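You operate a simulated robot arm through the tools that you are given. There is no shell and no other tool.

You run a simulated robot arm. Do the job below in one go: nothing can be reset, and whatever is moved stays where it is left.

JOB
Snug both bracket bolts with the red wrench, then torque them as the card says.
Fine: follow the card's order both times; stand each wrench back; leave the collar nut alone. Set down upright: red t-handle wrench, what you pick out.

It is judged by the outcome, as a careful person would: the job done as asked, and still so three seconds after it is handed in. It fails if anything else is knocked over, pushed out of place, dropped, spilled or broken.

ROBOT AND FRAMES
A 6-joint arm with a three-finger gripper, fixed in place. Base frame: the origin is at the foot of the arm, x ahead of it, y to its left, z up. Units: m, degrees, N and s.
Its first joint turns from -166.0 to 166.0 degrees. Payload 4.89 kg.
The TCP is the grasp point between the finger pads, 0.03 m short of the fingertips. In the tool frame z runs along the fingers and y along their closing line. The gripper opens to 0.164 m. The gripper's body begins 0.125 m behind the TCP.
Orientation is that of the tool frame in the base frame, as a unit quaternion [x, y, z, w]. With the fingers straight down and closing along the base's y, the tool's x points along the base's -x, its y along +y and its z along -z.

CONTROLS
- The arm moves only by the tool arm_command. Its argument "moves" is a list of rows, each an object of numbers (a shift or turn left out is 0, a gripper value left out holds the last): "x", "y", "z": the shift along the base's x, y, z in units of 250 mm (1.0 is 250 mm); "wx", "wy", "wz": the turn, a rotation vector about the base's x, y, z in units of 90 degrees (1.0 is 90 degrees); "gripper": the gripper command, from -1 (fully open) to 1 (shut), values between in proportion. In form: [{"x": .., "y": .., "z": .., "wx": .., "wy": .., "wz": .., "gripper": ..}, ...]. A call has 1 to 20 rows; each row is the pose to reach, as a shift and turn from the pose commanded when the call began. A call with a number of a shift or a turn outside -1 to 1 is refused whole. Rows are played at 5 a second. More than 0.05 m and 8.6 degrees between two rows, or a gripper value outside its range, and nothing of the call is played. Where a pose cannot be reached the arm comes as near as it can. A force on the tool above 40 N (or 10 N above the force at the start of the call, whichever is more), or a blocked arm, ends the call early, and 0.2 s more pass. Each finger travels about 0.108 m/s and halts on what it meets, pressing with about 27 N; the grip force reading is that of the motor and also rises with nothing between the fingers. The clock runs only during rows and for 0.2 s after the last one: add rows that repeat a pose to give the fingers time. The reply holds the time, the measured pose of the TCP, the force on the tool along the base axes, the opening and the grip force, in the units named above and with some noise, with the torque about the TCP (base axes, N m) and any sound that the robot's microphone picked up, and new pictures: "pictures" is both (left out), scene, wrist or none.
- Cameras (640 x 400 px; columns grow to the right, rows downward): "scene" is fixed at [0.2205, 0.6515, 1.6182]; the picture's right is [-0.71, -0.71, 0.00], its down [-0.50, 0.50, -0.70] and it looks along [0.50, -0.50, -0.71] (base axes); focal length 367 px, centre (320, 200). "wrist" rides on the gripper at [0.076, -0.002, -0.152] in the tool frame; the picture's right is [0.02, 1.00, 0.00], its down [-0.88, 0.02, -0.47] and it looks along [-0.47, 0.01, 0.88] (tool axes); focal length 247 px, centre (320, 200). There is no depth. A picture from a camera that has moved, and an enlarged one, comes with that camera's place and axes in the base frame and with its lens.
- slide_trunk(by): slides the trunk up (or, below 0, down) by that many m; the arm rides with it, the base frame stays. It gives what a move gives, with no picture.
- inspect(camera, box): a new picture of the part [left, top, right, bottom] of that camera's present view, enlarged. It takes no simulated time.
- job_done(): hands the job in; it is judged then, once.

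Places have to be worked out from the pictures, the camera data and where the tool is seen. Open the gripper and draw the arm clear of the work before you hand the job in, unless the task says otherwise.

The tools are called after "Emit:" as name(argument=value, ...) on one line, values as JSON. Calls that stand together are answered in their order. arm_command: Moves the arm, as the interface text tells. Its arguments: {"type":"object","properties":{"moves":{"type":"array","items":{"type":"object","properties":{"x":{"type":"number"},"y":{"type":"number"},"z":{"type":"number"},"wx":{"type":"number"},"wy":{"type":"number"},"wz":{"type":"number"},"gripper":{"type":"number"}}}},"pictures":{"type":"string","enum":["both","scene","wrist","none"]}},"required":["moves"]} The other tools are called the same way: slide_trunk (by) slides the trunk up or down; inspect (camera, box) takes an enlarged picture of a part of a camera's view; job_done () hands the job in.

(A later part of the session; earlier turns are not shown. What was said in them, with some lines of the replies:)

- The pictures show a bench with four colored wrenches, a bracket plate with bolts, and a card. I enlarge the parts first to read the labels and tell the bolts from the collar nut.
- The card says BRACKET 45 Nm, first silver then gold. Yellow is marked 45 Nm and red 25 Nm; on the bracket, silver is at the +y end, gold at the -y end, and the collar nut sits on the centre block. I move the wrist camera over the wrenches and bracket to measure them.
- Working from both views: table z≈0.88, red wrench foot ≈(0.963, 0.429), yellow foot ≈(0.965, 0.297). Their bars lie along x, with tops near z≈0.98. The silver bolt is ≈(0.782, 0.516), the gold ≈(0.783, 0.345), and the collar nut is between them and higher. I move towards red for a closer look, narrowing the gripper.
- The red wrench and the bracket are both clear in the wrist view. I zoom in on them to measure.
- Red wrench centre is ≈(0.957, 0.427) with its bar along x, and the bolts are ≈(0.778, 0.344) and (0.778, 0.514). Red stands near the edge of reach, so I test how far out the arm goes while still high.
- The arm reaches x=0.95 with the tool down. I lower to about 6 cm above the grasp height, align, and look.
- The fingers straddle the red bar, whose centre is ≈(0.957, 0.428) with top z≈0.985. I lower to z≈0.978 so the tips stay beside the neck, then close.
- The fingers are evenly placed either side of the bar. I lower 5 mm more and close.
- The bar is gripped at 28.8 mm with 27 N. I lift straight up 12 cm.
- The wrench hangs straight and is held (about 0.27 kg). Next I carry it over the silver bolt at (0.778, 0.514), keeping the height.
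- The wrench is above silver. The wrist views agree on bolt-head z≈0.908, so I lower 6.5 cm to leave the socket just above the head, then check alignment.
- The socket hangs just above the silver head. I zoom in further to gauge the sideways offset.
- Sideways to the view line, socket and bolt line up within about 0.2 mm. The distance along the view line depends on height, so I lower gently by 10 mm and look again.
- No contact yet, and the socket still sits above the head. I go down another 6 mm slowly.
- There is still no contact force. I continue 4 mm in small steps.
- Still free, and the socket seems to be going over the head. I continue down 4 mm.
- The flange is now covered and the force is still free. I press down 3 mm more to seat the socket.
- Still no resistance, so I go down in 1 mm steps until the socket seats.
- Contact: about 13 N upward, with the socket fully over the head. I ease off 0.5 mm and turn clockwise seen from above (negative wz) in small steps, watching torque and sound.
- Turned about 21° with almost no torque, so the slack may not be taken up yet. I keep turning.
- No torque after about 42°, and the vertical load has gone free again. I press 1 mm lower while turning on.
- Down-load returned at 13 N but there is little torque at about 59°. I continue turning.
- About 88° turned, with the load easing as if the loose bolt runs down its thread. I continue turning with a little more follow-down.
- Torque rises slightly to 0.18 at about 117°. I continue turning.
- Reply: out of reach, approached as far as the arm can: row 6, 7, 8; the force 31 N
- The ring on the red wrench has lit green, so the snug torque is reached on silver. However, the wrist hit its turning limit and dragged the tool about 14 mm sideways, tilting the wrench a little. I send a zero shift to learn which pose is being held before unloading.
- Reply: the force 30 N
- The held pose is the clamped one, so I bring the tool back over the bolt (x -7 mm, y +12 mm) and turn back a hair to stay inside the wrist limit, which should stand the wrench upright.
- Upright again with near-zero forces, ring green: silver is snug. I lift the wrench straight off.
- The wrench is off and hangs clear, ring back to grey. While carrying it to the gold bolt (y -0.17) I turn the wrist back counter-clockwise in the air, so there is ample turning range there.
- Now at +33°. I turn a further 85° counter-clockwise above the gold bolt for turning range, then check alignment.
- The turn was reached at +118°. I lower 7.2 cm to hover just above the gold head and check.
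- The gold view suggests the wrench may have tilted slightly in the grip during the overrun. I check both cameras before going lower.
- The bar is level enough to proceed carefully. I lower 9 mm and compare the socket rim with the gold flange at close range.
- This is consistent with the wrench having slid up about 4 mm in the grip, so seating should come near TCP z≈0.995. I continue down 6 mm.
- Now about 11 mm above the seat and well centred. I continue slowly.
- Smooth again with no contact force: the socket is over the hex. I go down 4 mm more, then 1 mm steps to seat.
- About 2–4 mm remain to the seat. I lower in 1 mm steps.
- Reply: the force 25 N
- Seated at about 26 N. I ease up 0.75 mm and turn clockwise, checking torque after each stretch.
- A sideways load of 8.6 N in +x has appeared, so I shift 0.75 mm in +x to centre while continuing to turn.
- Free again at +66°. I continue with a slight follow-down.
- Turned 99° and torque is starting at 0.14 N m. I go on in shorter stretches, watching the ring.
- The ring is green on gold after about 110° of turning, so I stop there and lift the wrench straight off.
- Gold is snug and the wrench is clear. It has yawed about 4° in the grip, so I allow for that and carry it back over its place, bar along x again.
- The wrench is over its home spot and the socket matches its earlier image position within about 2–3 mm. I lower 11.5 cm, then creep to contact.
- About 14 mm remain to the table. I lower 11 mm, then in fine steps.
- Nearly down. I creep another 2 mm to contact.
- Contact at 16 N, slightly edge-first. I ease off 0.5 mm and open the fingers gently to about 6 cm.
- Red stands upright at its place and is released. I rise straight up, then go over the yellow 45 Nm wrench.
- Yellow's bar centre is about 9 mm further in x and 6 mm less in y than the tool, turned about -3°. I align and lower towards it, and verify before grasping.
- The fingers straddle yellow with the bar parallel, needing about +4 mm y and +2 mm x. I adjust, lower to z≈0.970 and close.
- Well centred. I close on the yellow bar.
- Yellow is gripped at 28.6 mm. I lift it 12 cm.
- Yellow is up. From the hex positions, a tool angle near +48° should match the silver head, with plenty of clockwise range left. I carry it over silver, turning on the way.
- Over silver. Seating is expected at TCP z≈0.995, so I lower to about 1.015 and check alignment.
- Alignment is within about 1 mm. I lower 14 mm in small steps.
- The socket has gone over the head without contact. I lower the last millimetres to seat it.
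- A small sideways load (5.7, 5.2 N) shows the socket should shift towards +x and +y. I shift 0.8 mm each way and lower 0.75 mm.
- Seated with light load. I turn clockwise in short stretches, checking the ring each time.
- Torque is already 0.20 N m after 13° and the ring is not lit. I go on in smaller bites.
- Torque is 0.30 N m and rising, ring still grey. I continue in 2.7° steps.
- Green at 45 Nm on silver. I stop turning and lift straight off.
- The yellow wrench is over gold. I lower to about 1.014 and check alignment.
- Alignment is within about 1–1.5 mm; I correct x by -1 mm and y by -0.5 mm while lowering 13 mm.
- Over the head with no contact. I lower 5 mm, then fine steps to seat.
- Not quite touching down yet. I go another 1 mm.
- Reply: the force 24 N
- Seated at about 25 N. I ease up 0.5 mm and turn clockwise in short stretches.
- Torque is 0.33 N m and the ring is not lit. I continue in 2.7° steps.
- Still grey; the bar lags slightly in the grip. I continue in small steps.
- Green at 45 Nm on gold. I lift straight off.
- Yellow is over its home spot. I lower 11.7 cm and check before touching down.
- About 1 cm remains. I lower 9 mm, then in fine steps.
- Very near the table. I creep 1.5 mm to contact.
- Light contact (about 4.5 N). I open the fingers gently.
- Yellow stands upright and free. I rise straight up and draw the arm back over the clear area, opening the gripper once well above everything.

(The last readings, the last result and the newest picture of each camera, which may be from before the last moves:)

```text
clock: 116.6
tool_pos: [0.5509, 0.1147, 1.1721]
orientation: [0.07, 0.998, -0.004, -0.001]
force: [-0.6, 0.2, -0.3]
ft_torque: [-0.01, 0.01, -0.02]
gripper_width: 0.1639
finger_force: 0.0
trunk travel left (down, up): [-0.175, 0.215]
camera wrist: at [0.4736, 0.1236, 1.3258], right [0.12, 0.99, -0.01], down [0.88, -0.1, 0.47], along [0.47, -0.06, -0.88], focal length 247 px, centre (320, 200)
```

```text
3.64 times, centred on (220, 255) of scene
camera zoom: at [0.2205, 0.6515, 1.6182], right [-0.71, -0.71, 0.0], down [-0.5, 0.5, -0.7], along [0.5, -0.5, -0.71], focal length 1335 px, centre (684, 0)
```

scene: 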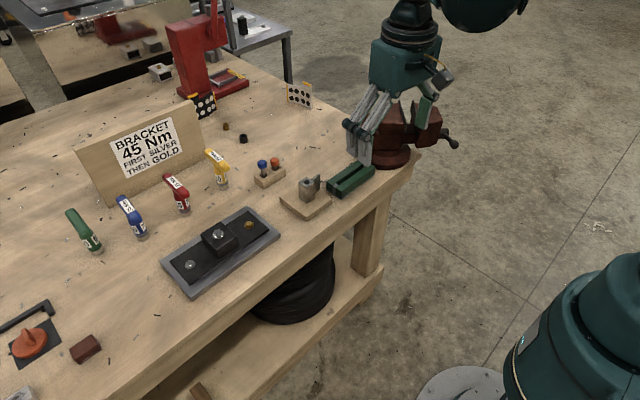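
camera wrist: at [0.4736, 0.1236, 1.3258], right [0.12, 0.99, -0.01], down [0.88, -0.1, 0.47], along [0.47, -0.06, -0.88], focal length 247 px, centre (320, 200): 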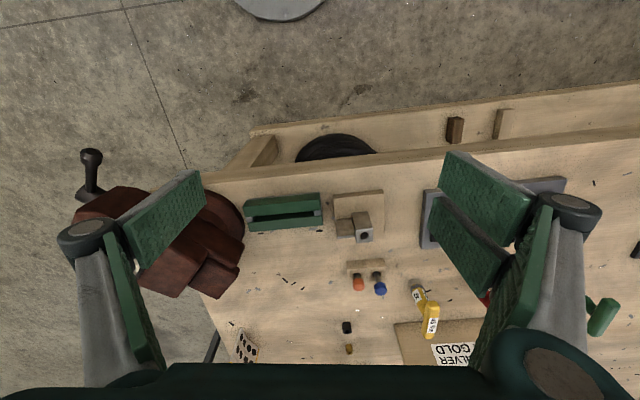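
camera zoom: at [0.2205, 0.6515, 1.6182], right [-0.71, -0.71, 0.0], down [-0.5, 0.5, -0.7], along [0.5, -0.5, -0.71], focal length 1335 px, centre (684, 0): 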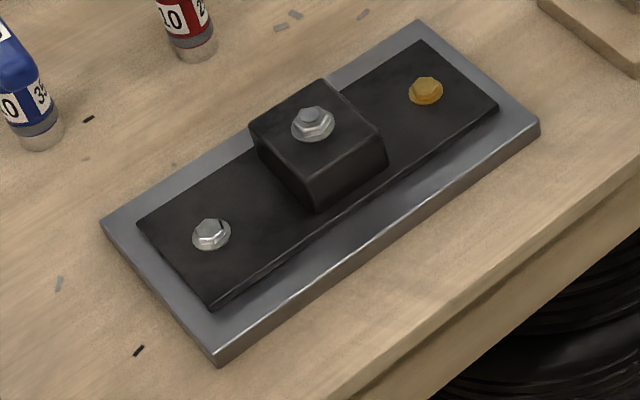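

Both wrenches stand upright in their places, both bolts were snugged and then torqued silver before gold, and the collar nut and everything else look unmoved. The arm is clear with the gripper open, so I hand in.

Emit:
job_done()

```text
The job is handed in.
```

Both bracket bolts are snugged with the red wrench and torqued to the card's 45 Nm with the yellow one, and the job is handed in. Each pass went silver first, then gold, and each wrench's ring lit green on each bolt before I stopped turning.

- **Wrenches:** red and yellow are both standing upright, within a few millimetres of where they started.
- **Collar nut:** I never put a wrench on it, and it looked unmoved in the last pictures.
- **Everything else:** nothing looked knocked over or shifted. The arm was clear with the gripper open when I handed in.

While snugging silver, the wrist reached its turning limit and pulled the red wrench about 14 mm sideways. It tilted on the bolt while pressed with roughly 30 N. I brought it back upright, turning back about 3° with the ring still green. The bracket showed no movement afterwards.
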